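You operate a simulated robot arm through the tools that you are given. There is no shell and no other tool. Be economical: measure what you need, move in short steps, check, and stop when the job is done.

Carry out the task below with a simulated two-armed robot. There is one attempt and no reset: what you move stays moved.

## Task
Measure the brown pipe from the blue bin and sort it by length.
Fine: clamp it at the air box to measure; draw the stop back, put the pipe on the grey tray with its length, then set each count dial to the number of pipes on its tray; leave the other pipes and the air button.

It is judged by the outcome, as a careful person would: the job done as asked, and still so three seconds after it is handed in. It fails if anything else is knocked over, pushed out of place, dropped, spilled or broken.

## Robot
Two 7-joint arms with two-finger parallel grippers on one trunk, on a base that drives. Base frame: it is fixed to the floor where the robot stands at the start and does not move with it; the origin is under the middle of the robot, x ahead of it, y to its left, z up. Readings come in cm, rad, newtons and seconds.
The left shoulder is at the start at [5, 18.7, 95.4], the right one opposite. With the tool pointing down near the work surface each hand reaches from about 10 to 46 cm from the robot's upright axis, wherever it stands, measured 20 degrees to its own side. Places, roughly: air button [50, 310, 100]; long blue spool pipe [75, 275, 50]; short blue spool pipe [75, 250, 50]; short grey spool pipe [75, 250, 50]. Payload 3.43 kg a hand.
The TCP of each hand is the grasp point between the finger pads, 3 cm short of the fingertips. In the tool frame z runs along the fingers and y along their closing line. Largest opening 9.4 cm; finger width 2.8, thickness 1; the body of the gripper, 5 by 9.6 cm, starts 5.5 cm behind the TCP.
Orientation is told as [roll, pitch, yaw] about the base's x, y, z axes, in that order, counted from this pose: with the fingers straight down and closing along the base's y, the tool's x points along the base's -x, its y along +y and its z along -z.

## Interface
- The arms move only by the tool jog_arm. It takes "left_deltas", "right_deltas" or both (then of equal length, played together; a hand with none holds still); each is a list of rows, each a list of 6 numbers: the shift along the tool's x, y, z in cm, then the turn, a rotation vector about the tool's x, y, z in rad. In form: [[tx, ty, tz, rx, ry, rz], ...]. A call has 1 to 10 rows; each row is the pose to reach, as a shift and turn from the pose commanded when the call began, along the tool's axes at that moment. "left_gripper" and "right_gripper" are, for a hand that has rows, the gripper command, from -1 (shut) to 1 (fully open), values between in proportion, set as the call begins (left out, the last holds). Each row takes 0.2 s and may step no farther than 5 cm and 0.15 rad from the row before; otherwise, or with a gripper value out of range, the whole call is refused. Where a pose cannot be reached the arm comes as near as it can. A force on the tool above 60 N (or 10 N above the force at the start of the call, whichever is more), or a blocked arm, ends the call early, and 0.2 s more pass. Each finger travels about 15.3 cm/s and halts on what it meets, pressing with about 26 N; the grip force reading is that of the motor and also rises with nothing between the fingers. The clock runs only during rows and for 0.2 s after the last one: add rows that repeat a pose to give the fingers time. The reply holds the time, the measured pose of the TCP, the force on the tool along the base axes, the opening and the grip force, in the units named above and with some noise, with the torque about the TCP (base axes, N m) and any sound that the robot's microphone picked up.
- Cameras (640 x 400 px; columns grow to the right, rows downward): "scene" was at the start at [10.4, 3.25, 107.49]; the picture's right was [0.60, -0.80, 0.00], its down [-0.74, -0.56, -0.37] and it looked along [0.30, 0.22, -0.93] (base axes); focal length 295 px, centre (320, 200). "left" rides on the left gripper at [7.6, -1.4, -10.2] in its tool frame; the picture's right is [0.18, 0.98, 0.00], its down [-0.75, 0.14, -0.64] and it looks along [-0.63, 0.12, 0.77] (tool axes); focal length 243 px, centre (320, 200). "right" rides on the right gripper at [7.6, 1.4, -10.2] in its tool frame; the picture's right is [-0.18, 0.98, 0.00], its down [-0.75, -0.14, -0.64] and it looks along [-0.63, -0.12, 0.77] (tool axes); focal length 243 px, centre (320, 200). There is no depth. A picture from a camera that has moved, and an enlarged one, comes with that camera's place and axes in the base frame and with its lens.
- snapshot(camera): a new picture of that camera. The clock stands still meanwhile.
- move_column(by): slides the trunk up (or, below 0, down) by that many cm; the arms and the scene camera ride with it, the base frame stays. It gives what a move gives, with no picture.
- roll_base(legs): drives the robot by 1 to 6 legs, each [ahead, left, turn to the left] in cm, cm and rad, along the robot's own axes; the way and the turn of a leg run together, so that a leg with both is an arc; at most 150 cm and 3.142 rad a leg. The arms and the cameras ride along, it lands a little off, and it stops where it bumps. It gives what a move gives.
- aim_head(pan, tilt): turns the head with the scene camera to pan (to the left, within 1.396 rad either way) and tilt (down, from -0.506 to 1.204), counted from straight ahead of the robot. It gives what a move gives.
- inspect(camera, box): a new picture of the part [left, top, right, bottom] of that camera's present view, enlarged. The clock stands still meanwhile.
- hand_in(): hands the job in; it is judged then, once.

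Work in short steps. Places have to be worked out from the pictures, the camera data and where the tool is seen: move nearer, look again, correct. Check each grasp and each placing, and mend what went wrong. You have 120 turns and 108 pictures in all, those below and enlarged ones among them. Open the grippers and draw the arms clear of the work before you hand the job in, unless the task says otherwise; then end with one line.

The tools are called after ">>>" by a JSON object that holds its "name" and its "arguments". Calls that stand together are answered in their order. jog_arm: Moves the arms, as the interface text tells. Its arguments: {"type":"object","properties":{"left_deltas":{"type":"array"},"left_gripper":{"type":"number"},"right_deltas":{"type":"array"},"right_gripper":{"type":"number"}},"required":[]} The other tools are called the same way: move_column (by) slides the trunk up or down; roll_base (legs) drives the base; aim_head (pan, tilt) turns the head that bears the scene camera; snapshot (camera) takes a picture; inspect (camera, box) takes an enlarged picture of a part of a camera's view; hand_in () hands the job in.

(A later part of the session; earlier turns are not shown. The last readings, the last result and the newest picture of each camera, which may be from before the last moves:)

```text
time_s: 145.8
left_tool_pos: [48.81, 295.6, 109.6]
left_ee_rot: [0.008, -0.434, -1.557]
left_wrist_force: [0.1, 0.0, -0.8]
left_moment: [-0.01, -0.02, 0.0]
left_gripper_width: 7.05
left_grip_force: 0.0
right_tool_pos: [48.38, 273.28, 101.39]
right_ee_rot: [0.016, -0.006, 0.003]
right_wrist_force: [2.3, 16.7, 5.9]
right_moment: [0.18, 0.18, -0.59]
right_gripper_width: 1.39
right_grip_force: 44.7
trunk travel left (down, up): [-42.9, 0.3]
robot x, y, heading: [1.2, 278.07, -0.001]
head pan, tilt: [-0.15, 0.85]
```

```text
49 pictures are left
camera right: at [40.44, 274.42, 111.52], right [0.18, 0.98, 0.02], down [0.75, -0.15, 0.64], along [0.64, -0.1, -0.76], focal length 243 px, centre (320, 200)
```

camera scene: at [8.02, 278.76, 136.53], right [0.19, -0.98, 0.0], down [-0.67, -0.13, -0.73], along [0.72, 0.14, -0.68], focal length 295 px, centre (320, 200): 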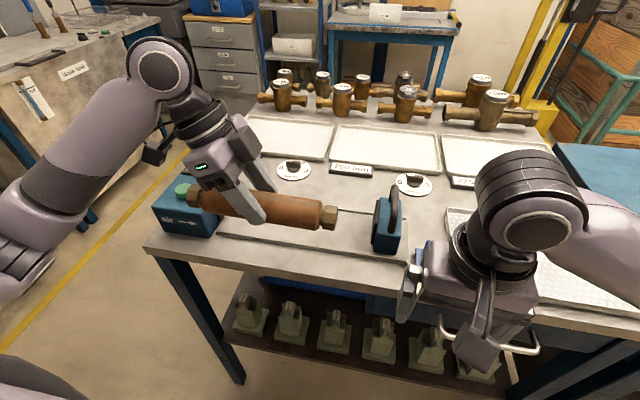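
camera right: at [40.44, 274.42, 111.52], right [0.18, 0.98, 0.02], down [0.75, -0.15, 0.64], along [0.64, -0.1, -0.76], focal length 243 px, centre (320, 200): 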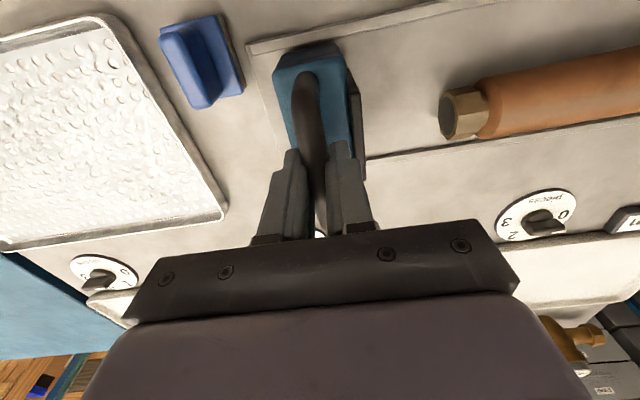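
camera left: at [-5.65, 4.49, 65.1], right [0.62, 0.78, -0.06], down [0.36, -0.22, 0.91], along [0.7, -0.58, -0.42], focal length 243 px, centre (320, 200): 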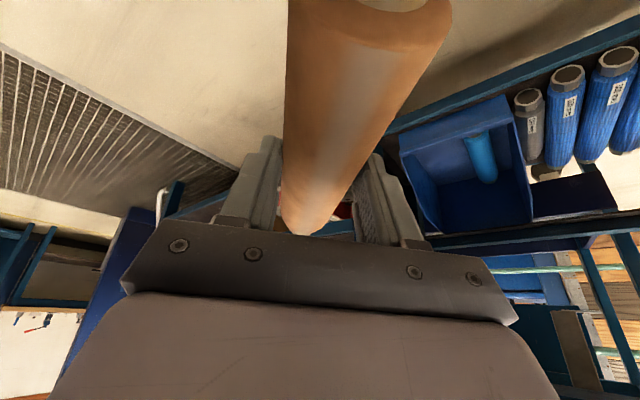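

Handle gripped (1.4 cm). Push the stop toward the pipe (+y) 5 cm.

>>> {"name": "jog_arm", "arguments": {"right_deltas": [[0, 1, 0, 0, 0, 0], [0, 2, 0, 0, 0, 0], [0, 3, 0, 0, 0, 0], [0, 4, 0, 0, 0, 0], [0, 5, 0, 0, 0, 0], [0, 5, 0, 0, 0, 0]]}}

>>> {"name": "aim_head", "arguments": {"pan": 0.15, "tilt": 0.85}}

>>> {"name": "inspect", "arguments": {"camera": "scene", "box": [120, 100, 440, 300]}}

```text
time_s: 147.2
left_tool_pos: [48.85, 295.33, 109.5]
left_ee_rot: [0.008, -0.431, -1.557]
left_wrist_force: [-0.5, 0.4, 0.8]
left_moment: [-0.02, 0.06, -0.01]
left_gripper_width: 7.07
left_grip_force: 0.1
right_tool_pos: [48.25, 278.2, 101.44]
right_ee_rot: [0.015, -0.005, 0.002]
right_wrist_force: [4.7, 0.2, -0.8]
right_moment: [0.09, 0.42, -0.5]
right_gripper_width: 1.38
right_grip_force: 44.1
trunk travel left (down, up): [-42.9, 0.3]
robot x, y, heading: [1.2, 277.93, 0.003]
head pan, tilt: [-0.15, 0.85]
```

```text
time_s: 148.1
left_tool_pos: [48.78, 295.35, 109.44]
left_ee_rot: [0.008, -0.431, -1.559]
left_wrist_force: [1.3, -0.5, 0.0]
left_moment: [0.01, 0.0, 0.03]
left_gripper_width: 7.01
left_grip_force: 0.0
right_tool_pos: [48.23, 278.1, 101.29]
right_ee_rot: [0.015, -0.003, 0.004]
right_wrist_force: [3.3, 3.3, -5.4]
right_moment: [0.01, -0.09, -0.51]
right_gripper_width: 1.37
right_grip_force: 44.8
trunk travel left (down, up): [-42.9, 0.3]
robot x, y, heading: [1.15, 278.47, -0.002]
head pan, tilt: [0.15, 0.85]
```

```text
2.00 times, centred on (280, 200) of scene
camera zoom: at [14.66, 279.14, 135.71], right [0.15, -0.99, 0.0], down [-0.74, -0.11, -0.66], along [0.65, 0.1, -0.75], focal length 589 px, centre (400, 200)
```

zoom: 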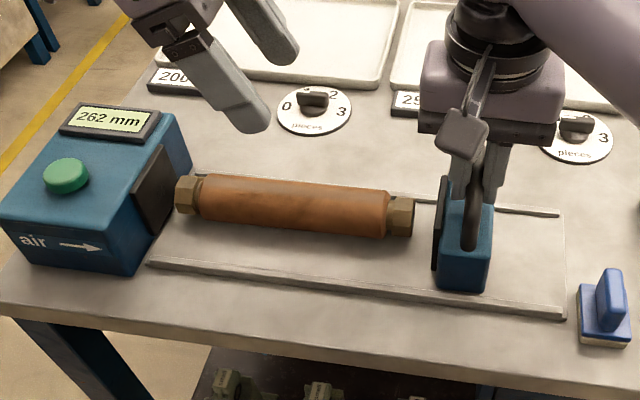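

Readout now 262 mm. Push 3.2 cm more, then creep until it clamps.

>>> {"name": "jog_arm", "arguments": {"right_deltas": [[0, 0.8, 0, 0, 0, 0], [0, 1.6, 0, 0, 0, 0], [0, 2.4, 0, 0, 0, 0], [0, 3.0, 0, 0, 0, 0], [0, 3.3, 0, 0, 0, 0], [0, 3.6, 0, 0, 0, 0], [0, 3.9, 0, 0, 0, 0], [0, 4.2, 0, 0, 0, 0]]}}

>>> {"name": "inspect", "arguments": {"camera": "scene", "box": [120, 100, 440, 300]}}

```text
time_s: 149.8
left_tool_pos: [48.95, 295.13, 109.61]
left_ee_rot: [0.007, -0.429, -1.559]
left_wrist_force: [0.0, -0.3, 0.3]
left_moment: [0.01, -0.02, -0.04]
left_gripper_width: 7.03
left_grip_force: 0.0
right_tool_pos: [48.26, 281.68, 101.37]
right_ee_rot: [0.01, 0.0, 0.001]
right_wrist_force: [-8.0, -16.4, -21.4]
right_moment: [-0.03, 0.33, 0.19]
right_gripper_width: 1.38
right_grip_force: 45.0
trunk travel left (down, up): [-42.9, 0.3]
robot x, y, heading: [0.98, 278.01, 0.0]
head pan, tilt: [0.15, 0.85]
```

```text
2.00 times, centred on (280, 200) of scene
camera zoom: at [14.67, 278.89, 135.71], right [0.15, -0.99, 0.0], down [-0.74, -0.11, -0.66], along [0.65, 0.1, -0.75], focal length 589 px, centre (400, 200)
```

zoom: 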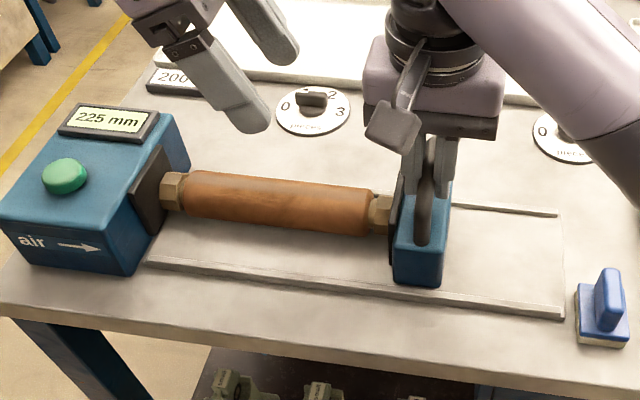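

Clamped: reads 225 mm. Draw the stop back to about its start.

>>> {"name": "jog_arm", "arguments": {"right_deltas": [[0, -1, 0, 0, 0, 0], [0, -2, 0, 0, 0, 0], [0, -3, 0, 0, 0, 0], [0, -4, 0, 0, 0, 0], [0, -5, 0, 0, 0, 0], [0, -6, 0, 0, 0, 0], [0, -7, 0, 0, 0, 0], [0, -7.8, 0, 0, 0, 0], [0, -8.5, 0, 0, 0, 0], [0, -8.5, 0, 0, 0, 0]]}}

>>> {"name": "inspect", "arguments": {"camera": "scene", "box": [120, 100, 440, 300]}}

```text
time_s: 152.1
left_tool_pos: [48.96, 295.31, 109.39]
left_ee_rot: [0.008, -0.432, -1.56]
left_wrist_force: [-0.5, -0.1, -1.4]
left_moment: [0.02, 0.02, 0.0]
left_gripper_width: 7.06
left_grip_force: 0.1
right_tool_pos: [48.3, 273.37, 101.47]
right_ee_rot: [0.012, -0.001, 0.002]
right_wrist_force: [-3.0, 2.3, -24.5]
right_moment: [-0.08, -0.5, -0.19]
right_gripper_width: 1.35
right_grip_force: 44.9
trunk travel left (down, up): [-42.9, 0.3]
robot x, y, heading: [1.08, 277.91, 0.001]
head pan, tilt: [0.15, 0.85]
```

```text
2.00 times, centred on (280, 200) of scene
camera zoom: at [14.74, 279.1, 135.7], right [0.15, -0.99, 0.0], down [-0.74, -0.11, -0.66], along [0.65, 0.1, -0.75], focal length 589 px, centre (400, 200)
```

zoom: 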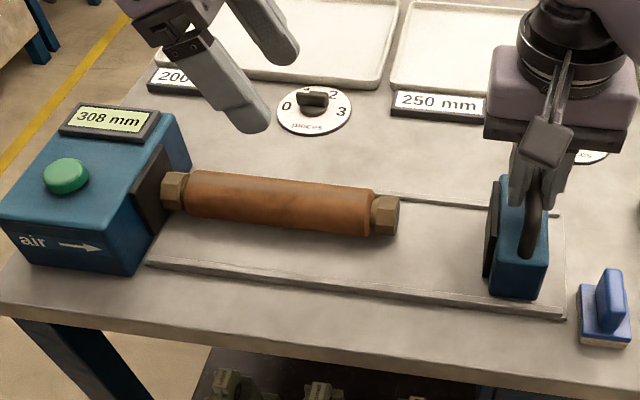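

Stop is back at 308 mm. Release the handle, raise the right hand straight up, then pull both hands back toward the robot.

>>> {"name": "jog_arm", "arguments": {"right_deltas": [[0, 0, 0, 0, 0, 0], [0, 0, 0, 0, 0, 0], [0, 0, 0, 0, 0, 0], [0, 0, -4, 0, 0, 0], [0, 0, -8, 0, 0, 0], [0, 0, -10, 0, 0, 0]], "right_gripper": 0.3}}

>>> {"name": "jog_arm", "arguments": {"right_deltas": [[4, 0, 0, 0, 0, 0], [8, 0, 0, 0, 0, 0], [12, -2, 0, 0, 0, 0], [16, -3, 0, 0, 0, 0], [18, -4, 0, 0, 0, 0]], "left_deltas": [[0, -4, 0, 0, 0, 0], [0, -8, 0, 0, 0, 0], [0, -12, 0, 0, 0, 0], [0, -14, 0, 0, 0, 0], [0, -14, 0, 0, 0, 0]]}}

>>> {"name": "aim_head", "arguments": {"pan": -0.2, "tilt": 0.6}}

>>> {"name": "snapshot", "arguments": {"camera": "scene"}}

```text
time_s: 153.4
left_tool_pos: [48.68, 295.41, 109.59]
left_ee_rot: [0.01, -0.432, -1.558]
left_wrist_force: [-0.6, 0.1, -0.4]
left_moment: [0.0, -0.03, 0.01]
left_gripper_width: 7.05
left_grip_force: 0.1
right_tool_pos: [48.06, 273.33, 111.76]
right_ee_rot: [0.014, -0.004, 0.001]
right_wrist_force: [-0.1, 0.4, 1.4]
right_moment: [0.01, 0.03, 0.0]
right_gripper_width: 6.12
right_grip_force: 0.0
trunk travel left (down, up): [-42.9, 0.3]
robot x, y, heading: [1.12, 278.13, 0.004]
head pan, tilt: [0.15, 0.85]
```

```text
time_s: 154.7
left_tool_pos: [35.04, 294.9, 109.68]
left_ee_rot: [0.008, -0.43, -1.559]
left_wrist_force: [0.1, 0.3, 0.2]
left_moment: [-0.01, 0.01, 0.01]
left_gripper_width: 7.04
left_grip_force: 0.0
right_tool_pos: [30.16, 269.27, 111.46]
right_ee_rot: [0.013, -0.003, 0.0]
right_wrist_force: [-0.3, 0.7, 1.0]
right_moment: [0.02, -0.01, 0.01]
right_gripper_width: 6.1
right_grip_force: 0.1
trunk travel left (down, up): [-42.9, 0.3]
robot x, y, heading: [0.76, 278.07, 0.004]
head pan, tilt: [0.15, 0.85]
```

```text
time_s: 155.5
left_tool_pos: [35.05, 295.2, 109.71]
left_ee_rot: [0.008, -0.432, -1.558]
left_wrist_force: [1.0, -0.5, 1.1]
left_moment: [-0.03, -0.02, 0.0]
left_gripper_width: 7.05
left_grip_force: 0.1
right_tool_pos: [30.3, 269.38, 111.5]
right_ee_rot: [0.015, -0.004, 0.0]
right_wrist_force: [-0.1, 0.7, -0.5]
right_moment: [0.0, -0.01, 0.0]
right_gripper_width: 6.14
right_grip_force: 0.0
trunk travel left (down, up): [-42.9, 0.3]
robot x, y, heading: [1.24, 277.97, -0.002]
head pan, tilt: [-0.201, 0.6]
```

```text
45 pictures are left
camera scene: at [15.51, 276.18, 137.81], right [-0.2, -0.98, 0.0], down [-0.55, 0.11, -0.82], along [0.81, -0.16, -0.57], focal length 295 px, centre (320, 200)
```

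scene: 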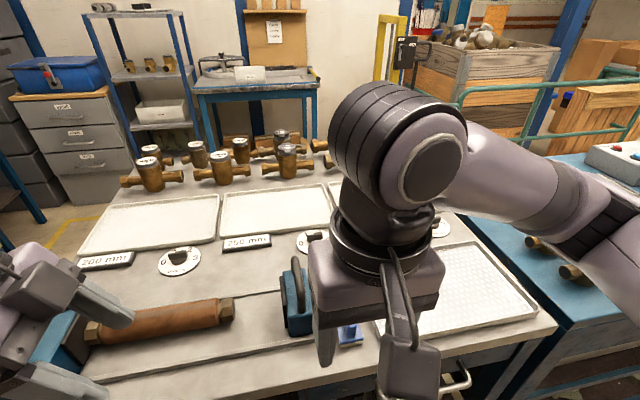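

Drive ahead in small increments to find whether the base fits beneath this table.

>>> {"name": "roll_base", "arguments": {"legs": [[6, 0, 0]]}}

>>> {"name": "aim_head", "arguments": {"pan": 0.6, "tilt": 0.75}}

>>> {"name": "snapshot", "arguments": {"camera": "scene"}}

```text
time_s: 156.6
left_tool_pos: [40.48, 294.97, 109.63]
left_ee_rot: [0.008, -0.433, -1.559]
left_wrist_force: [-0.1, 0.8, 0.1]
left_moment: [-0.03, 0.0, 0.01]
left_gripper_width: 7.06
left_grip_force: 0.0
right_tool_pos: [35.59, 269.3, 111.6]
right_ee_rot: [0.015, -0.005, 0.0]
right_wrist_force: [-0.2, 0.4, 0.5]
right_moment: [-0.01, -0.04, 0.02]
right_gripper_width: 6.11
right_grip_force: 0.0
trunk travel left (down, up): [-42.9, 0.3]
robot x, y, heading: [6.48, 278.07, 0.001]
head pan, tilt: [-0.201, 0.6]
stopped in leg 1: the robot was blocked; the commanded pose is now the measured one
```

```text
time_s: 157.7
left_tool_pos: [40.4, 295.07, 109.62]
left_ee_rot: [0.009, -0.432, -1.558]
left_wrist_force: [0.7, 0.0, -0.3]
left_moment: [0.02, 0.01, -0.01]
left_gripper_width: 7.07
left_grip_force: 0.1
right_tool_pos: [35.68, 269.3, 111.43]
right_ee_rot: [0.014, -0.003, 0.003]
right_wrist_force: [0.9, -0.6, 0.4]
right_moment: [-0.04, 0.0, -0.03]
right_gripper_width: 6.11
right_grip_force: 0.1
trunk travel left (down, up): [-42.9, 0.3]
robot x, y, heading: [6.22, 278.2, -0.002]
head pan, tilt: [0.6, 0.75]
```

```text
44 pictures are left
camera scene: at [19.09, 282.61, 136.53], right [0.56, -0.83, 0.0], down [-0.56, -0.39, -0.73], along [0.6, 0.41, -0.68], focal length 295 px, centre (320, 200)
```

scene: 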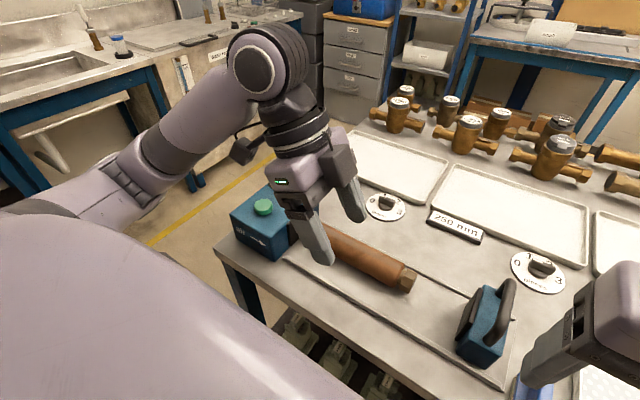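

The base stops at x≈6.4, so the dials (x≈65) and trays (x 71–92) require a long reach. Test how far the right hand extends in free air with vertical tool.

>>> {"name": "jog_arm", "arguments": {"right_deltas": [[-4, 0, 0, 0, 0, 0], [-8, 0, 0, 0, 0, 0], [-12, 0, 0, 0, 0, 0], [-16, 0, 0, 0, 0, 0], [-20, 0, 0, 0, 0, 0], [-24, 0, 0, 0, 0, 0], [-28, 0, 0, 0, 0, 0], [-32, 0, 0, 0, 0, 0], [-36, 0, 0, 0, 0, 0], [-36, 0, 0, 0, 0, 0]]}}

>>> {"name": "aim_head", "arguments": {"pan": -0.2, "tilt": 0.75}}

>>> {"name": "snapshot", "arguments": {"camera": "scene"}}

```text
time_s: 159.9
left_tool_pos: [40.51, 295.1, 109.62]
left_ee_rot: [0.008, -0.432, -1.557]
left_wrist_force: [-0.2, 1.1, -0.4]
left_moment: [0.05, 0.0, 0.0]
left_gripper_width: 7.05
left_grip_force: 0.1
right_tool_pos: [67.18, 269.28, 111.77]
right_ee_rot: [0.013, -0.005, 0.002]
right_wrist_force: [0.1, -0.1, 0.1]
right_moment: [-0.01, -0.01, -0.01]
right_gripper_width: 6.12
right_grip_force: 0.1
right hand out of reach, approached as far as the arm can: row 8, 9, 10
trunk travel left (down, up): [-42.9, 0.3]
robot x, y, heading: [5.96, 278.18, 0.005]
head pan, tilt: [0.6, 0.75]
```

```text
time_s: 161.1
left_tool_pos: [40.46, 295.0, 109.72]
left_ee_rot: [0.009, -0.431, -1.558]
left_wrist_force: [-0.9, 0.0, -0.3]
left_moment: [0.0, -0.01, -0.03]
left_gripper_width: 7.04
left_grip_force: 0.0
right_tool_pos: [67.13, 269.28, 111.69]
right_ee_rot: [0.014, -0.003, 0.003]
right_wrist_force: [0.2, -0.7, 0.0]
right_moment: [0.0, -0.02, 0.01]
right_gripper_width: 6.13
right_grip_force: 0.0
trunk travel left (down, up): [-42.9, 0.3]
robot x, y, heading: [6.51, 278.2, -0.005]
head pan, tilt: [-0.201, 0.75]
```

```text
43 pictures are left
camera scene: at [20.38, 276.29, 136.53], right [-0.2, -0.98, 0.0], down [-0.67, 0.14, -0.73], along [0.72, -0.14, -0.68], focal length 295 px, centre (320, 200)
```

scene: 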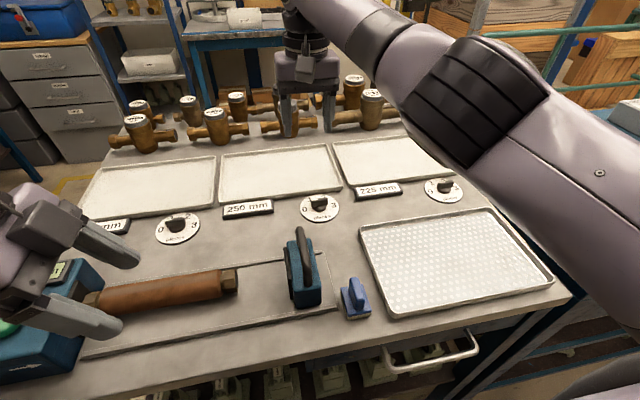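

The vertical reach goes to x≈67; good for the dials. Return the right hand, and turn the left hand vertical over the pipe (50, 296.5).

>>> {"name": "jog_arm", "arguments": {"right_deltas": [[4.5, 0, 0, 0, 0, 0], [9, 0, 0, 0, 0, 0], [13.5, 0, 0, 0, 0, 0], [18, 0, 0, 0, 0, 0], [22.5, 0, 0, 0, 0, 0], [27, -2, 0, 0, 0, 0], [31, -3, 0, 0, 0, 0], [34, -4, 0, 0, 0, 0]], "left_deltas": [[0, 0, 0, 0, 0.14, 0], [0, 0, 0, 0, 0.28, 0], [0, 0, 0, 0, 0.43, 0], [0.5, 3, -0.2, 0, 0.43, 0], [1.0, 6, -0.4, 0, 0.43, 0], [1.4, 9.4, -0.6, 0, 0.43, 0], [1.4, 9.4, -0.6, 0, 0.43, 0], [1.4, 9.4, -0.6, 0, 0.43, 0]]}}

>>> {"name": "aim_head", "arguments": {"pan": 0.3, "tilt": 0.9}}

>>> {"name": "snapshot", "arguments": {"camera": "scene"}}

>>> {"name": "snapshot", "arguments": {"camera": "left"}}

```text
time_s: 162.8
left_tool_pos: [49.82, 296.81, 109.79]
left_ee_rot: [0.007, -0.001, -1.555]
left_wrist_force: [0.4, 1.5, -0.1]
left_moment: [0.0, -0.02, 0.0]
left_gripper_width: 7.04
left_grip_force: 0.0
right_tool_pos: [32.77, 265.15, 111.32]
right_ee_rot: [0.013, -0.003, 0.001]
right_wrist_force: [0.0, -1.0, 0.9]
right_moment: [-0.04, 0.0, 0.01]
right_gripper_width: 6.09
right_grip_force: 0.0
trunk travel left (down, up): [-42.9, 0.3]
robot x, y, heading: [6.56, 278.21, -0.001]
head pan, tilt: [-0.201, 0.75]
```

```text
time_s: 163.8
left_tool_pos: [50.08, 296.76, 109.75]
left_ee_rot: [0.008, -0.002, -1.555]
left_wrist_force: [1.0, 0.1, -0.6]
left_moment: [-0.02, 0.0, -0.01]
left_gripper_width: 7.06
left_grip_force: 0.0
right_tool_pos: [32.88, 265.29, 111.42]
right_ee_rot: [0.015, -0.004, 0.002]
right_wrist_force: [-0.2, 0.3, 0.4]
right_moment: [-0.03, 0.03, 0.01]
right_gripper_width: 6.12
right_grip_force: 0.0
trunk travel left (down, up): [-42.9, 0.3]
robot x, y, heading: [6.67, 278.16, 0.002]
head pan, tilt: [0.3, 0.901]
```

```text
42 pictures are left
camera scene: at [19.47, 280.17, 135.34], right [0.3, -0.96, 0.0], down [-0.75, -0.23, -0.62], along [0.59, 0.18, -0.78], focal length 295 px, centre (320, 200)
```

scene: 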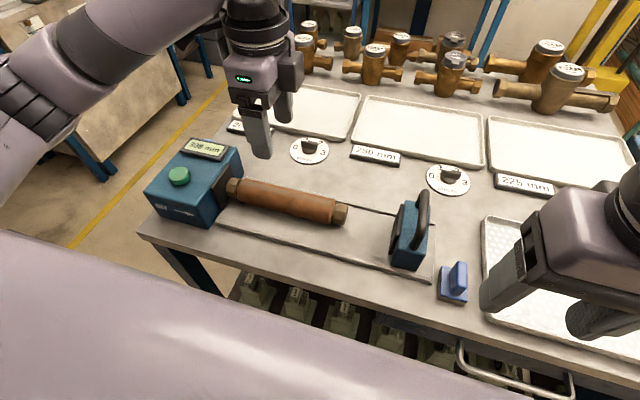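

```text
41 pictures are left
camera left: at [48.41, 304.37, 120.01], right [0.98, 0.2, 0.01], down [0.15, -0.75, 0.64], along [0.13, -0.63, -0.77], focal length 243 px, centre (320, 200)
```

left: 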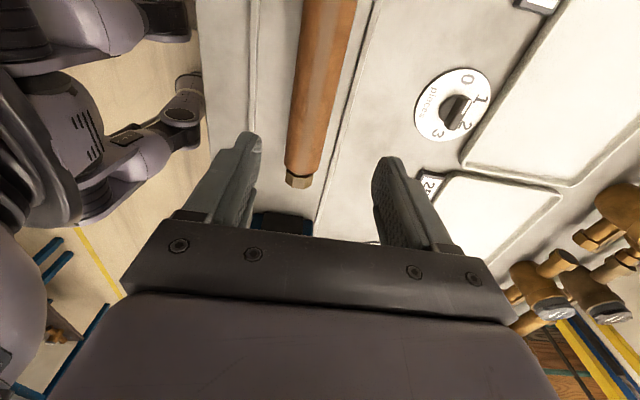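

Pipe at x≈49.6, centre y≈296.1; the hand is over it. Lower to z≈94 and grip.

>>> {"name": "jog_arm", "arguments": {"left_deltas": [[0, 0, 4, 0, 0, 0], [-0.2, -0.1, 8, 0, 0, 0], [-0.5, -0.2, 12, 0, 0, 0], [-0.5, -0.3, 14.5, 0, 0, 0], [-0.5, -0.3, 15.7, 0, 0, 0], [-0.5, -0.3, 15.7, 0, 0, 0]]}}

>>> {"name": "jog_arm", "arguments": {"left_deltas": [[0, 0, 0, 0, 0, 0], [0, 0, 0, 0, 0, 0], [0, 0, 0, 0, 0, 0], [0, 0, 0, 0, 0, 0]], "left_gripper": -1}}

>>> {"name": "inspect", "arguments": {"camera": "scene", "box": [120, 100, 440, 300]}}

```text
time_s: 165.2
left_tool_pos: [49.64, 296.1, 94.14]
left_ee_rot: [0.01, -0.002, -1.554]
left_wrist_force: [-0.6, 1.5, 10.3]
left_moment: [0.16, -0.34, 0.05]
left_gripper_width: 7.04
left_grip_force: 0.1
right_tool_pos: [32.77, 265.21, 111.44]
right_ee_rot: [0.015, -0.004, 0.001]
right_wrist_force: [0.0, -0.9, -0.1]
right_moment: [-0.03, 0.05, -0.03]
right_gripper_width: 6.12
right_grip_force: 0.1
trunk travel left (down, up): [-42.9, 0.3]
robot x, y, heading: [6.6, 278.15, -0.001]
head pan, tilt: [0.3, 0.901]
```

```text
time_s: 166.2
left_tool_pos: [49.74, 296.0, 94.21]
left_ee_rot: [0.009, -0.002, -1.555]
left_wrist_force: [4.7, -0.1, 12.8]
left_moment: [-0.18, -0.15, -0.13]
left_gripper_width: 5.02
left_grip_force: 25.7
right_tool_pos: [32.95, 265.2, 111.36]
right_ee_rot: [0.015, -0.005, 0.002]
right_wrist_force: [-0.3, 0.4, 0.2]
right_moment: [-0.04, -0.01, 0.02]
right_gripper_width: 6.11
right_grip_force: 0.0
trunk travel left (down, up): [-42.9, 0.3]
robot x, y, heading: [6.4, 278.12, 0.002]
head pan, tilt: [0.3, 0.901]
```

```text
2.00 times, centred on (280, 200) of scene
camera zoom: at [19.43, 280.14, 135.35], right [0.3, -0.96, 0.0], down [-0.75, -0.23, -0.62], along [0.59, 0.18, -0.78], focal length 589 px, centre (400, 200)
```

zoom: 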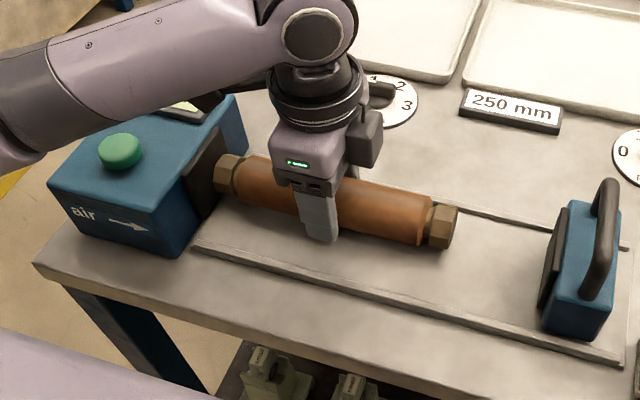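

Gripped well (5.02 cm, fingers at the surface). Lift the pipe straight up 15 cm.

>>> {"name": "jog_arm", "arguments": {"left_deltas": [[0, 0, -2, 0, 0, 0], [0, 0, -5, 0, 0, 0], [0, 0, -9, 0, 0, 0], [0, 0, -13, 0, 0, 0], [0, 0, -16, 0, 0, 0], [0, 0, -16, 0, 0, 0]]}}

>>> {"name": "roll_base", "arguments": {"legs": [[-10, 0, 0], [0, -46, 0]]}}

>>> {"name": "aim_head", "arguments": {"pan": 0.0, "tilt": 0.6}}

>>> {"name": "snapshot", "arguments": {"camera": "scene"}}

```text
time_s: 167.6
left_tool_pos: [49.67, 296.1, 109.84]
left_ee_rot: [0.007, -0.002, -1.555]
left_wrist_force: [0.2, -0.4, -5.9]
left_moment: [0.0, -0.01, 0.01]
left_gripper_width: 4.58
left_grip_force: 25.3
right_tool_pos: [32.88, 265.08, 111.27]
right_ee_rot: [0.013, -0.003, 0.002]
right_wrist_force: [0.5, 0.3, 0.4]
right_moment: [-0.03, 0.01, 0.01]
right_gripper_width: 6.11
right_grip_force: 0.0
trunk travel left (down, up): [-42.9, 0.3]
robot x, y, heading: [6.54, 277.73, 0.002]
head pan, tilt: [0.3, 0.901]
```

```text
time_s: 172.9
left_tool_pos: [39.62, 250.95, 109.89]
left_ee_rot: [0.007, -0.002, -1.546]
left_wrist_force: [1.2, -0.8, -6.3]
left_moment: [-0.03, -0.01, -0.01]
left_gripper_width: 4.6
left_grip_force: 26.1
right_tool_pos: [23.26, 219.85, 111.3]
right_ee_rot: [0.014, -0.004, 0.012]
right_wrist_force: [0.1, 1.0, 0.0]
right_moment: [-0.04, 0.01, -0.01]
right_gripper_width: 6.1
right_grip_force: 0.1
trunk travel left (down, up): [-42.9, 0.3]
robot x, y, heading: [-3.53, 232.67, 0.005]
head pan, tilt: [0.3, 0.901]
```

```text
time_s: 173.7
left_tool_pos: [39.66, 250.91, 109.82]
left_ee_rot: [0.007, -0.001, -1.545]
left_wrist_force: [-0.6, -0.9, -5.7]
left_moment: [0.03, 0.01, 0.01]
left_gripper_width: 4.59
left_grip_force: 25.8
right_tool_pos: [23.28, 219.92, 111.35]
right_ee_rot: [0.015, -0.003, 0.012]
right_wrist_force: [-0.1, -0.7, 0.0]
right_moment: [-0.03, 0.03, 0.0]
right_gripper_width: 6.09
right_grip_force: 0.2
trunk travel left (down, up): [-42.9, 0.3]
robot x, y, heading: [-3.24, 232.48, 0.011]
head pan, tilt: [0.0, 0.6]
```

```text
39 pictures are left
camera scene: at [11.3, 232.49, 137.8], right [0.01, -1.0, 0.0], down [-0.57, -0.01, -0.82], along [0.82, 0.01, -0.57], focal length 295 px, centre (320, 200)
```

scene: 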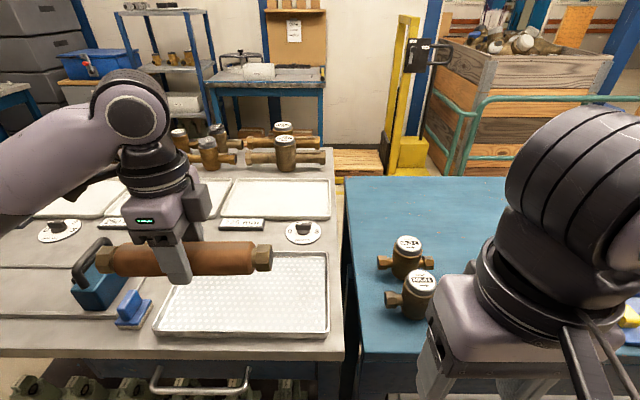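

Tray for 225 spans about x 69.5–87, y 230–258. To gain reach, I'll turn the base right by 0.6 rad (advancing the left shoulder) and counter-rotate the hand.

>>> {"name": "roll_base", "arguments": {"legs": [[0, 0, -0.6]]}}

>>> {"name": "jog_arm", "arguments": {"left_deltas": [[0, 0, 0, 0, 0, -0.145], [0, 0, 0, 0, 0, -0.29], [0, 0, 0, 0, 0, -0.435], [0, 0, 0, 0, 0, -0.58], [0, 0, 0, 0, 0, -0.58]]}}

>>> {"name": "roll_base", "arguments": {"legs": [[3.3, 2.3, 0], [1.65, 1.13, 0], [1.65, 1.13, 0], [1.65, 1.13, 0]]}}

>>> {"name": "aim_head", "arguments": {"pan": 0.5, "tilt": 0.7}}

>>> {"name": "snapshot", "arguments": {"camera": "scene"}}

```text
time_s: 175.7
left_tool_pos: [42.58, 223.87, 109.79]
left_ee_rot: [0.007, -0.002, -2.133]
left_wrist_force: [0.0, -0.7, -5.7]
left_moment: [-0.02, 0.01, 0.02]
left_gripper_width: 4.59
left_grip_force: 26.3
right_tool_pos: [11.74, 207.26, 111.33]
right_ee_rot: [0.014, -0.004, -0.575]
right_wrist_force: [0.7, 0.4, -0.3]
right_moment: [0.02, 0.04, 0.0]
right_gripper_width: 6.12
right_grip_force: 0.0
trunk travel left (down, up): [-42.9, 0.3]
robot x, y, heading: [-3.49, 232.46, -0.577]
head pan, tilt: [0.0, 0.6]
```

```text
time_s: 176.9
left_tool_pos: [42.55, 223.89, 109.73]
left_ee_rot: [0.005, -0.004, -1.553]
left_wrist_force: [0.0, -0.1, -5.9]
left_moment: [0.01, 0.0, -0.03]
left_gripper_width: 4.56
left_grip_force: 26.2
right_tool_pos: [11.67, 207.37, 111.32]
right_ee_rot: [0.014, -0.004, -0.575]
right_wrist_force: [0.5, 0.9, -0.2]
right_moment: [-0.01, 0.01, -0.01]
right_gripper_width: 6.12
right_grip_force: 0.0
trunk travel left (down, up): [-42.9, 0.3]
robot x, y, heading: [-3.59, 232.56, -0.581]
head pan, tilt: [0.0, 0.6]
```

```text
time_s: 178.9
left_tool_pos: [50.96, 224.23, 109.58]
left_ee_rot: [0.001, 0.002, -1.552]
left_wrist_force: [-0.4, 0.5, -6.2]
left_moment: [0.0, 0.01, 0.01]
left_gripper_width: 4.59
left_grip_force: 25.5
right_tool_pos: [20.01, 207.36, 111.28]
right_ee_rot: [0.016, -0.002, -0.576]
right_wrist_force: [0.1, 0.7, 0.2]
right_moment: [-0.04, 0.03, -0.04]
right_gripper_width: 6.12
right_grip_force: 0.1
trunk travel left (down, up): [-42.9, 0.3]
robot x, y, heading: [4.81, 232.51, -0.575]
head pan, tilt: [0.0, 0.6]
stopped in leg 4: the robot was blocked; the commanded pose is now the measured one
```

```text
time_s: 179.8
left_tool_pos: [50.9, 224.26, 109.71]
left_ee_rot: [0.002, -0.001, -1.551]
left_wrist_force: [0.0, -0.8, -6.1]
left_moment: [0.0, -0.01, 0.0]
left_gripper_width: 4.57
left_grip_force: 26.2
right_tool_pos: [20.09, 207.44, 111.37]
right_ee_rot: [0.014, -0.004, -0.575]
right_wrist_force: [1.1, -0.1, -0.9]
right_moment: [0.02, 0.01, 0.0]
right_gripper_width: 6.12
right_grip_force: 0.1
trunk travel left (down, up): [-42.9, 0.3]
robot x, y, heading: [4.92, 232.56, -0.571]
head pan, tilt: [0.499, 0.7]
```

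```text
38 pictures are left
camera scene: at [18.33, 228.64, 136.95], right [-0.08, -1.0, 0.0], down [-0.64, 0.05, -0.76], along [0.76, -0.06, -0.64], focal length 295 px, centre (320, 200)
```

scene: 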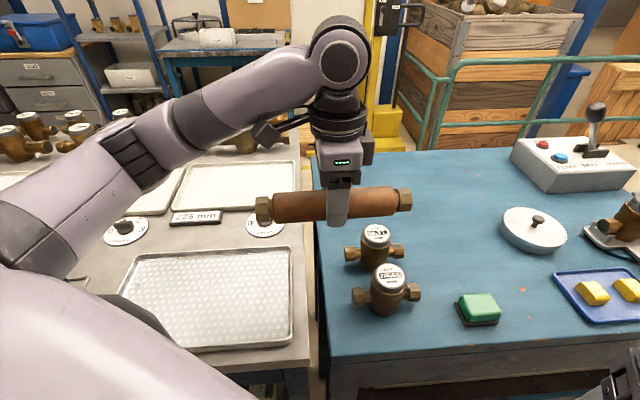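

Base is at x 4.9. Extend the left hand toward (75.5, 244.5) at height.

>>> {"name": "jog_arm", "arguments": {"left_deltas": [[2.9, 3.5, 0, 0, 0, 0], [5.8, 7, 0, 0, 0, 0], [8.7, 10.5, 0, 0, 0, 0], [11.6, 14, 0, 0, 0, 0], [14.5, 17.5, 0, 0, 0, 0], [17.4, 21, 0, 0, 0, 0], [20.3, 24.6, 0, 0, 0, 0], [20.3, 24.6, 0, 0, 0, 0]]}}

>>> {"name": "snapshot", "arguments": {"camera": "scene"}}

```text
time_s: 181.7
left_tool_pos: [74.89, 244.94, 109.54]
left_ee_rot: [0.005, -0.003, -1.551]
left_wrist_force: [0.4, 0.8, -5.6]
left_moment: [0.03, 0.0, 0.01]
left_gripper_width: 4.6
left_grip_force: 26.0
right_tool_pos: [20.05, 207.46, 111.36]
right_ee_rot: [0.015, -0.003, -0.576]
right_wrist_force: [-0.2, 0.0, -0.7]
right_moment: [0.04, -0.01, 0.01]
right_gripper_width: 6.12
right_grip_force: 0.0
trunk travel left (down, up): [-42.9, 0.3]
robot x, y, heading: [4.91, 232.78, -0.577]
head pan, tilt: [0.499, 0.7]
```

```text
37 pictures are left
camera scene: at [18.33, 228.66, 136.95], right [-0.08, -1.0, 0.0], down [-0.64, 0.05, -0.76], along [0.76, -0.06, -0.64], focal length 295 px, centre (320, 200)
```

scene: 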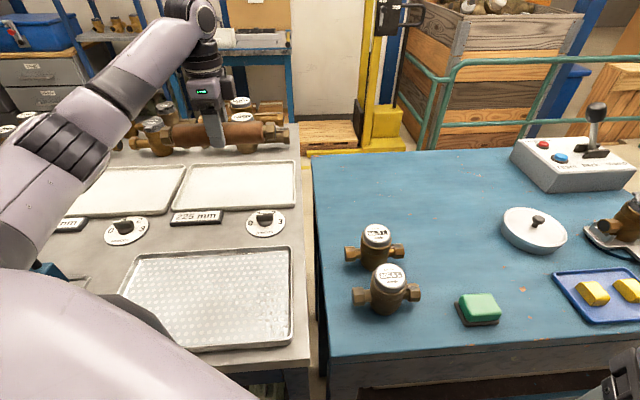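

Reached. Check the wrist camera and extend a bit further in x.

>>> {"name": "jog_arm", "arguments": {"left_deltas": [[0, 1.5, 2, 0, 0, 0], [0, 1.5, 5, 0, 0, 0], [0, 1.5, 5, 0, 0, 0]]}}

>>> {"name": "snapshot", "arguments": {"camera": "left"}}

>>> {"name": "inspect", "arguments": {"camera": "scene", "box": [80, 50, 340, 220]}}

```text
time_s: 182.4
left_tool_pos: [76.36, 244.74, 104.74]
left_ee_rot: [0.002, -0.004, -1.55]
left_wrist_force: [0.1, -0.1, -6.3]
left_moment: [0.0, -0.01, 0.02]
left_gripper_width: 4.59
left_grip_force: 26.0
right_tool_pos: [20.17, 207.47, 111.39]
right_ee_rot: [0.014, -0.003, -0.575]
right_wrist_force: [0.3, -0.3, 0.5]
right_moment: [0.04, -0.03, 0.01]
right_gripper_width: 6.13
right_grip_force: 0.0
trunk travel left (down, up): [-42.9, 0.3]
robot x, y, heading: [5.33, 232.65, -0.578]
head pan, tilt: [0.499, 0.7]
```

```text
36 pictures are left
camera left: at [74.86, 252.41, 114.99], right [0.98, 0.2, 0.0], down [0.15, -0.75, 0.64], along [0.13, -0.63, -0.76], focal length 243 px, centre (320, 200)
```

left: 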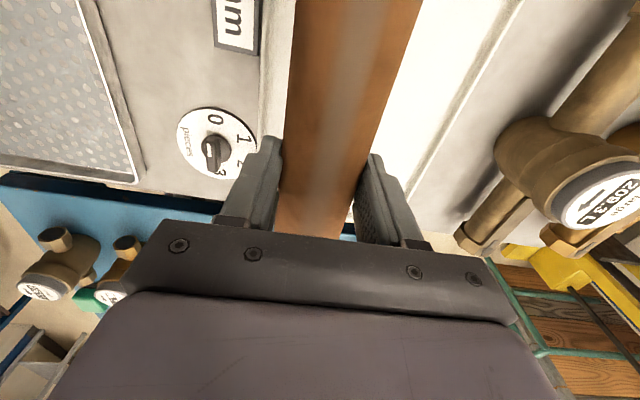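

```text
2.35 times, centred on (210, 135) of scene
camera zoom: at [18.34, 228.66, 136.95], right [-0.08, -1.0, 0.0], down [-0.64, 0.05, -0.76], along [0.76, -0.06, -0.64], focal length 693 px, centre (579, 353)
```

zoom: 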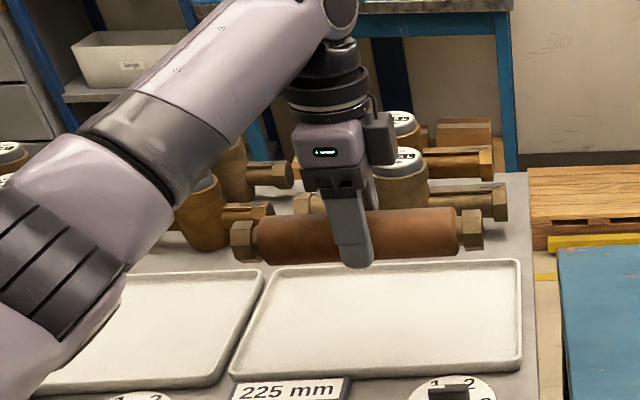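

Tray spans x≈72–89; I'd like the pipe at x≈79. Shift 2.5 cm further and lower to z≈97.

>>> {"name": "jog_arm", "arguments": {"left_deltas": [[0.2, 2.5, 0, 0, 0, 0], [0.2, 2.6, 3.5, 0, 0, 0], [0.2, 2.6, 7.5, 0, 0, 0], [0.2, 2.6, 7.5, 0, 0, 0]]}}

>>> {"name": "inspect", "arguments": {"camera": "scene", "box": [100, 80, 340, 230]}}

```text
time_s: 183.4
left_tool_pos: [78.85, 245.11, 97.3]
left_ee_rot: [0.004, -0.004, -1.552]
left_wrist_force: [-0.4, 0.2, -6.0]
left_moment: [0.0, 0.04, -0.01]
left_gripper_width: 4.57
left_grip_force: 25.7
right_tool_pos: [20.04, 207.54, 111.42]
right_ee_rot: [0.014, -0.004, -0.575]
right_wrist_force: [0.3, 0.4, 0.0]
right_moment: [-0.02, 0.0, -0.02]
right_gripper_width: 6.11
right_grip_force: 0.0
trunk travel left (down, up): [-42.9, 0.3]
robot x, y, heading: [5.0, 232.41, -0.576]
head pan, tilt: [0.499, 0.7]
```

```text
2.67 times, centred on (220, 155) of scene
camera zoom: at [18.34, 228.68, 136.95], right [-0.08, -1.0, 0.0], down [-0.64, 0.05, -0.76], along [0.76, -0.06, -0.64], focal length 786 px, centre (587, 320)
```

zoom: 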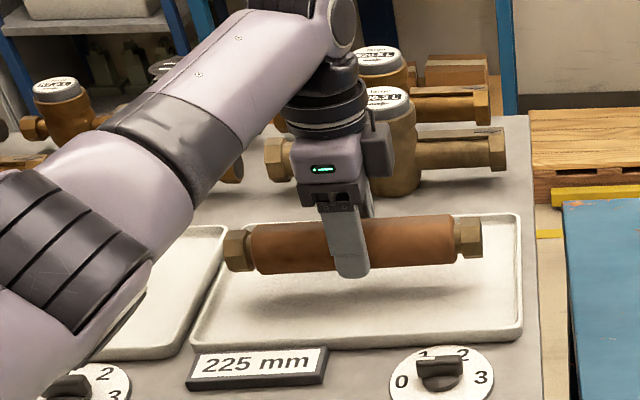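

Pipe spans y 233.8–256.7, well centred in the tray. Lower in small steps until contact.

>>> {"name": "jog_arm", "arguments": {"left_deltas": [[0, 0, 1, 0, 0, 0], [0, 0, 1.6, 0, 0, 0], [0, 0, 2.0, 0, 0, 0], [0, 0, 2.2, 0, 0, 0]]}}

>>> {"name": "inspect", "arguments": {"camera": "scene", "box": [100, 80, 340, 230]}}

```text
time_s: 184.4
left_tool_pos: [79.27, 245.16, 95.01]
left_ee_rot: [0.002, -0.004, -1.551]
left_wrist_force: [0.6, 0.0, -5.1]
left_moment: [0.02, -0.01, -0.03]
left_gripper_width: 4.57
left_grip_force: 26.0
right_tool_pos: [20.02, 207.5, 111.33]
right_ee_rot: [0.013, -0.002, -0.576]
right_wrist_force: [-0.1, 0.4, -0.5]
right_moment: [0.0, 0.02, 0.0]
right_gripper_width: 6.12
right_grip_force: 0.0
trunk travel left (down, up): [-42.9, 0.3]
robot x, y, heading: [4.78, 232.7, -0.578]
head pan, tilt: [0.499, 0.7]
```

```text
2.67 times, centred on (220, 155) of scene
camera zoom: at [18.36, 228.67, 136.94], right [-0.08, -1.0, 0.0], down [-0.64, 0.05, -0.76], along [0.76, -0.06, -0.64], focal length 786 px, centre (587, 320)
```

zoom: 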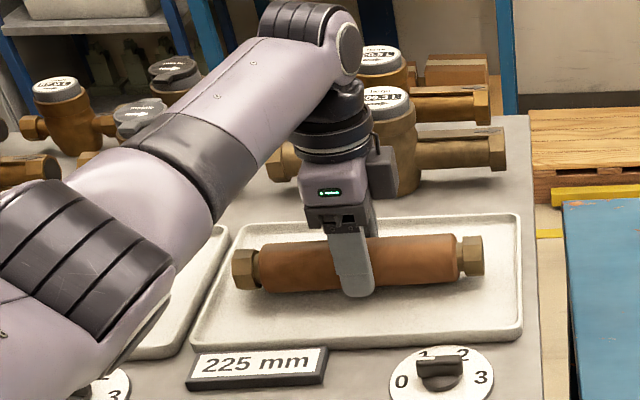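

Nearly down, no contact yet. Creep another 1.2 cm.

>>> {"name": "jog_arm", "arguments": {"left_deltas": [[0, 0, 0.3, 0, 0, 0], [0, 0, 0.6, 0, 0, 0], [0, 0, 0.9, 0, 0, 0], [0, 0, 1.2, 0, 0, 0]]}}

```text
time_s: 185.4
left_tool_pos: [79.32, 245.22, 94.4]
left_ee_rot: [0.011, -0.003, -1.549]
left_wrist_force: [5.4, 2.3, 18.9]
left_moment: [0.79, 0.06, -0.18]
left_gripper_width: 4.56
left_grip_force: 25.6
right_tool_pos: [19.82, 207.29, 111.37]
right_ee_rot: [0.016, -0.006, -0.575]
right_wrist_force: [0.1, -0.1, -0.9]
right_moment: [0.01, -0.01, -0.04]
right_gripper_width: 6.11
right_grip_force: 0.0
trunk travel left (down, up): [-42.9, 0.3]
robot x, y, heading: [4.98, 232.73, -0.578]
head pan, tilt: [0.499, 0.7]
```

Contact with the tray. Relax slightly, open to ~6.4 cm, and rise.

>>> {"name": "jog_arm", "arguments": {"left_deltas": [[0, 0, -0.3, 0, 0, 0], [0, 0, -0.3, 0, 0, 0], [0, 0, -0.3, 0, 0, 0]], "left_gripper": 0.38}}

>>> {"name": "jog_arm", "arguments": {"left_deltas": [[0, 0, -2, 0, 0, 0], [0, 0, -6, 0, 0, 0], [0, 0, -10, 0, 0, 0], [0, 0, -14, 0, 0, 0]]}}

>>> {"name": "inspect", "arguments": {"camera": "scene", "box": [100, 80, 340, 230]}}

```text
time_s: 186.2
left_tool_pos: [79.19, 245.09, 94.27]
left_ee_rot: [0.004, -0.004, -1.552]
left_wrist_force: [-0.3, -1.0, 0.0]
left_moment: [0.05, -0.04, -0.03]
left_gripper_width: 6.49
left_grip_force: 0.1
right_tool_pos: [20.05, 207.54, 111.33]
right_ee_rot: [0.014, -0.004, -0.576]
right_wrist_force: [0.0, -0.3, 0.6]
right_moment: [0.01, -0.02, -0.04]
right_gripper_width: 6.08
right_grip_force: 0.1
trunk travel left (down, up): [-42.9, 0.3]
robot x, y, heading: [4.91, 232.66, -0.577]
head pan, tilt: [0.499, 0.7]
```

```text
time_s: 187.2
left_tool_pos: [79.16, 245.02, 108.66]
left_ee_rot: [0.005, -0.001, -1.551]
left_wrist_force: [0.3, -0.9, -0.8]
left_moment: [0.0, 0.02, 0.0]
left_gripper_width: 6.5
left_grip_force: 0.1
right_tool_pos: [19.94, 207.49, 111.34]
right_ee_rot: [0.015, -0.004, -0.578]
right_wrist_force: [-1.0, -0.2, -0.4]
right_moment: [-0.02, -0.04, -0.02]
right_gripper_width: 6.11
right_grip_force: 0.1
trunk travel left (down, up): [-42.9, 0.3]
robot x, y, heading: [4.92, 232.43, -0.577]
head pan, tilt: [0.499, 0.7]
```

```text
2.67 times, centred on (220, 155) of scene
camera zoom: at [18.23, 228.63, 136.96], right [-0.08, -1.0, 0.0], down [-0.64, 0.05, -0.77], along [0.76, -0.06, -0.64], focal length 786 px, centre (587, 320)
```

zoom: 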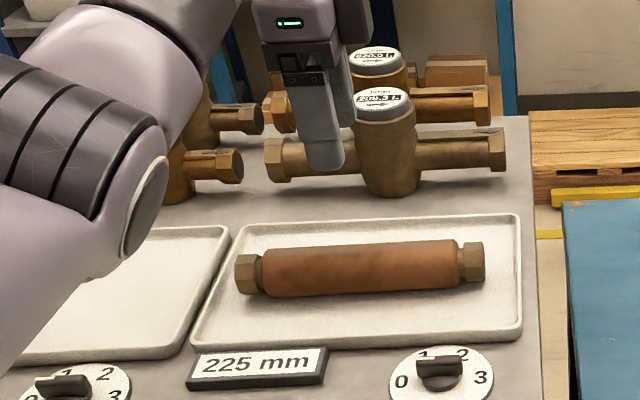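

The pipe lies on the 225 tray. Retract the left hand and inspect the dials.

>>> {"name": "jog_arm", "arguments": {"left_deltas": [[0, -4, 0, 0, 0, 0], [0, -8, 0, 0, 0, 0], [0, -12, 0, 0, 0, 0], [-2, -16, 0, 0, 0, 0], [-4, -20, 0, 0, 0, 0], [-6, -24, 0, 0, 0, 0], [-8, -28, 0, 0, 0, 0]]}}

>>> {"name": "inspect", "arguments": {"camera": "scene", "box": [230, 190, 310, 240]}}

>>> {"name": "aim_head", "arguments": {"pan": 1.2, "tilt": 0.7}}

>>> {"name": "snapshot", "arguments": {"camera": "scene"}}

```text
time_s: 188.8
left_tool_pos: [50.8, 236.62, 108.23]
left_ee_rot: [0.004, -0.001, -1.552]
left_wrist_force: [-0.1, 0.4, -0.1]
left_moment: [-0.01, 0.02, 0.0]
left_gripper_width: 6.5
left_grip_force: 0.2
right_tool_pos: [19.96, 207.41, 111.37]
right_ee_rot: [0.016, -0.002, -0.574]
right_wrist_force: [-0.1, 0.2, -0.1]
right_moment: [-0.01, 0.01, -0.01]
right_gripper_width: 6.11
right_grip_force: 0.0
trunk travel left (down, up): [-42.9, 0.3]
robot x, y, heading: [5.04, 232.71, -0.571]
head pan, tilt: [0.499, 0.7]
```

```text
8.00 times, centred on (270, 215) of scene
camera zoom: at [18.25, 228.61, 136.96], right [-0.08, -1.0, 0.0], down [-0.64, 0.05, -0.77], along [0.76, -0.06, -0.64], focal length 2357 px, centre (720, 80)
```

zoom: 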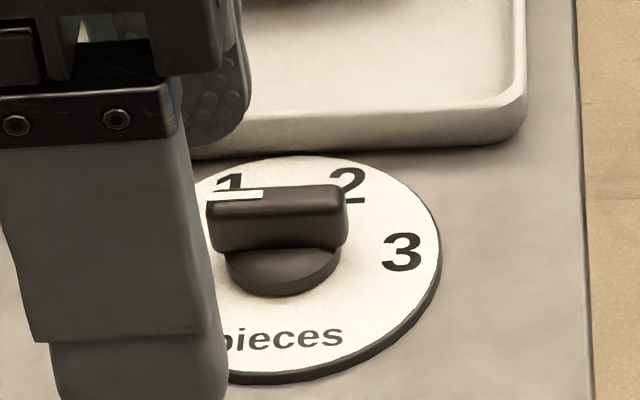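

```text
time_s: 189.9
left_tool_pos: [50.83, 236.64, 108.18]
left_ee_rot: [0.004, -0.003, -1.551]
left_wrist_force: [0.1, 0.2, -0.5]
left_moment: [-0.04, -0.01, 0.01]
left_gripper_width: 6.48
left_grip_force: 0.1
right_tool_pos: [20.02, 207.44, 111.36]
right_ee_rot: [0.014, -0.002, -0.576]
right_wrist_force: [0.1, 0.4, 0.0]
right_moment: [-0.03, 0.05, -0.01]
right_gripper_width: 6.1
right_grip_force: 0.2
trunk travel left (down, up): [-42.9, 0.3]
robot x, y, heading: [4.71, 233.06, -0.578]
head pan, tilt: [1.201, 0.7]
```

```text
30 pictures are left
camera scene: at [16.71, 234.27, 136.96], right [0.58, -0.81, 0.0], down [-0.52, -0.38, -0.76], along [0.62, 0.45, -0.64], focal length 295 px, centre (320, 200)
```

scene: 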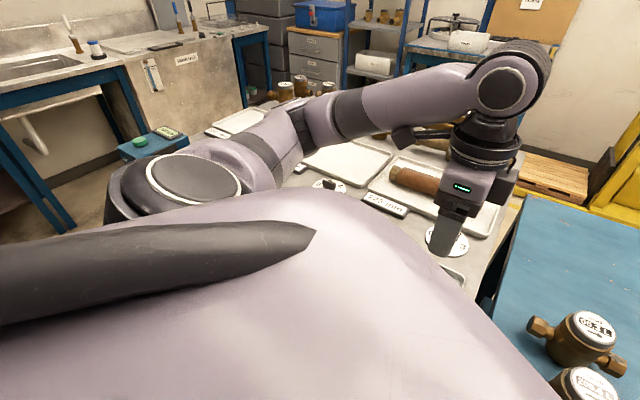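

The knobs carry a white pointer mark. The dial centre for 225 is at about (65.2, 236.2). I'll reposition the base (heading 0, y≈254) so the right hand can work on dials, then inspect all three.

>>> {"name": "roll_base", "arguments": {"legs": [[-10.1, -6.5, 0], [0, 0, 0.575], [0, 23, 0], [6, 0, 0]]}}

>>> {"name": "aim_head", "arguments": {"pan": 0.1, "tilt": 0.7}}

>>> {"name": "snapshot", "arguments": {"camera": "scene"}}

```text
time_s: 195.6
left_tool_pos: [34.33, 284.91, 108.32]
left_ee_rot: [0.003, -0.002, -0.957]
left_wrist_force: [0.3, 1.2, -0.3]
left_moment: [-0.01, 0.0, -0.02]
left_gripper_width: 6.47
left_grip_force: 0.1
right_tool_pos: [25.21, 243.33, 111.33]
right_ee_rot: [0.014, -0.003, 0.019]
right_wrist_force: [0.5, -0.3, -0.1]
right_moment: [-0.03, 0.03, -0.03]
right_gripper_width: 6.09
right_grip_force: 0.0
trunk travel left (down, up): [-42.9, 0.3]
robot x, y, heading: [-1.17, 255.64, 0.019]
head pan, tilt: [1.201, 0.7]
```

```text
time_s: 196.9
left_tool_pos: [34.3, 284.77, 108.37]
left_ee_rot: [0.005, -0.003, -0.956]
left_wrist_force: [0.3, 0.5, -0.3]
left_moment: [-0.01, 0.0, 0.02]
left_gripper_width: 6.5
left_grip_force: 0.0
right_tool_pos: [25.15, 243.23, 111.31]
right_ee_rot: [0.013, -0.003, 0.02]
right_wrist_force: [-0.2, -0.3, -0.3]
right_moment: [0.02, -0.01, -0.01]
right_gripper_width: 6.12
right_grip_force: 0.0
trunk travel left (down, up): [-42.9, 0.3]
robot x, y, heading: [-1.24, 255.85, 0.017]
head pan, tilt: [0.099, 0.7]
```

```text
29 pictures are left
camera scene: at [12.76, 256.57, 136.96], right [0.12, -0.99, 0.0], down [-0.64, -0.08, -0.76], along [0.76, 0.09, -0.64], focal length 295 px, centre (320, 200)
```

scene: 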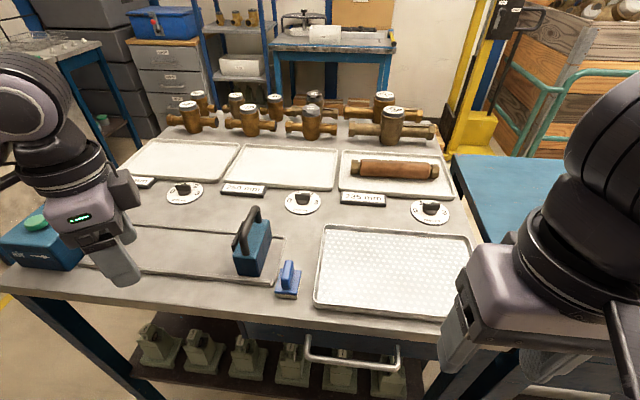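

Now zoom on each dial.

>>> {"name": "inspect", "arguments": {"camera": "scene", "box": [150, 170, 220, 214]}}

>>> {"name": "inspect", "arguments": {"camera": "scene", "box": [268, 180, 338, 224]}}

>>> {"name": "inspect", "arguments": {"camera": "scene", "box": [395, 188, 465, 232]}}

```text
9.09 times, centred on (185, 192) of scene
camera zoom: at [12.76, 256.57, 136.96], right [0.12, -0.99, 0.0], down [-0.64, -0.08, -0.76], along [0.76, 0.09, -0.64], focal length 2678 px, centre (1547, 273)
```

zoom: 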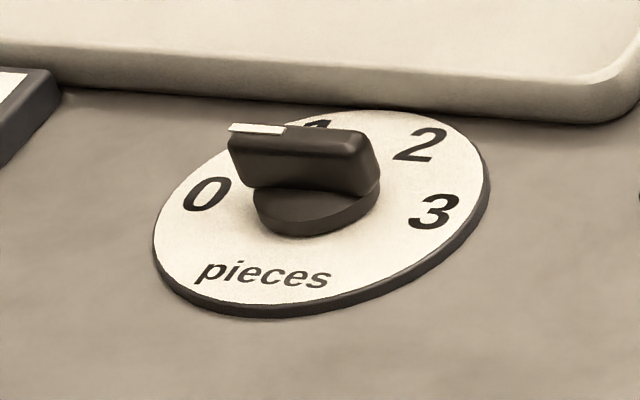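

```text
9.09 times, centred on (303, 202) of scene
camera zoom: at [12.76, 256.57, 136.96], right [0.12, -0.99, 0.0], down [-0.64, -0.08, -0.76], along [0.76, 0.09, -0.64], focal length 2678 px, centre (474, 182)
```

zoom: 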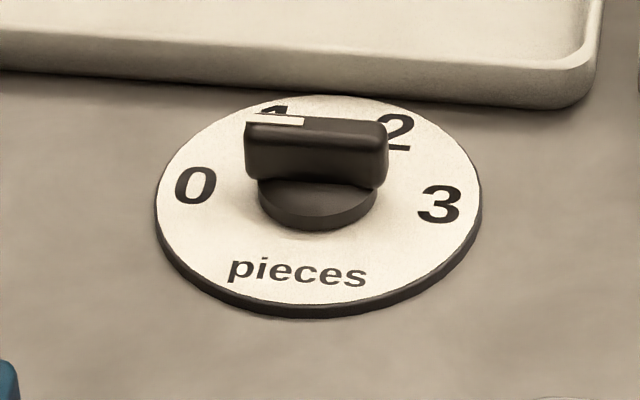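

```text
9.09 times, centred on (430, 210) of scene
camera zoom: at [12.76, 256.57, 136.96], right [0.12, -0.99, 0.0], down [-0.64, -0.08, -0.76], along [0.76, 0.09, -0.64], focal length 2678 px, centre (-680, 109)
```

zoom: 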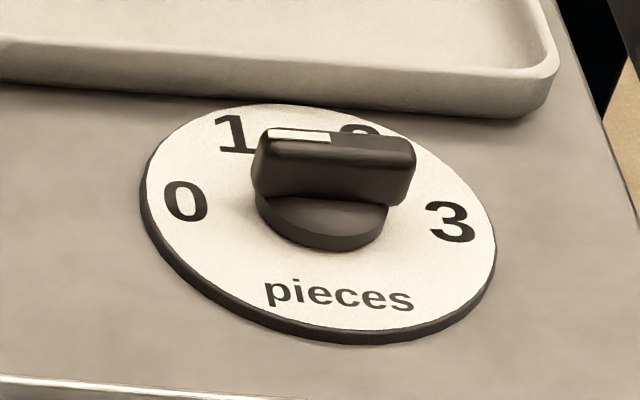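

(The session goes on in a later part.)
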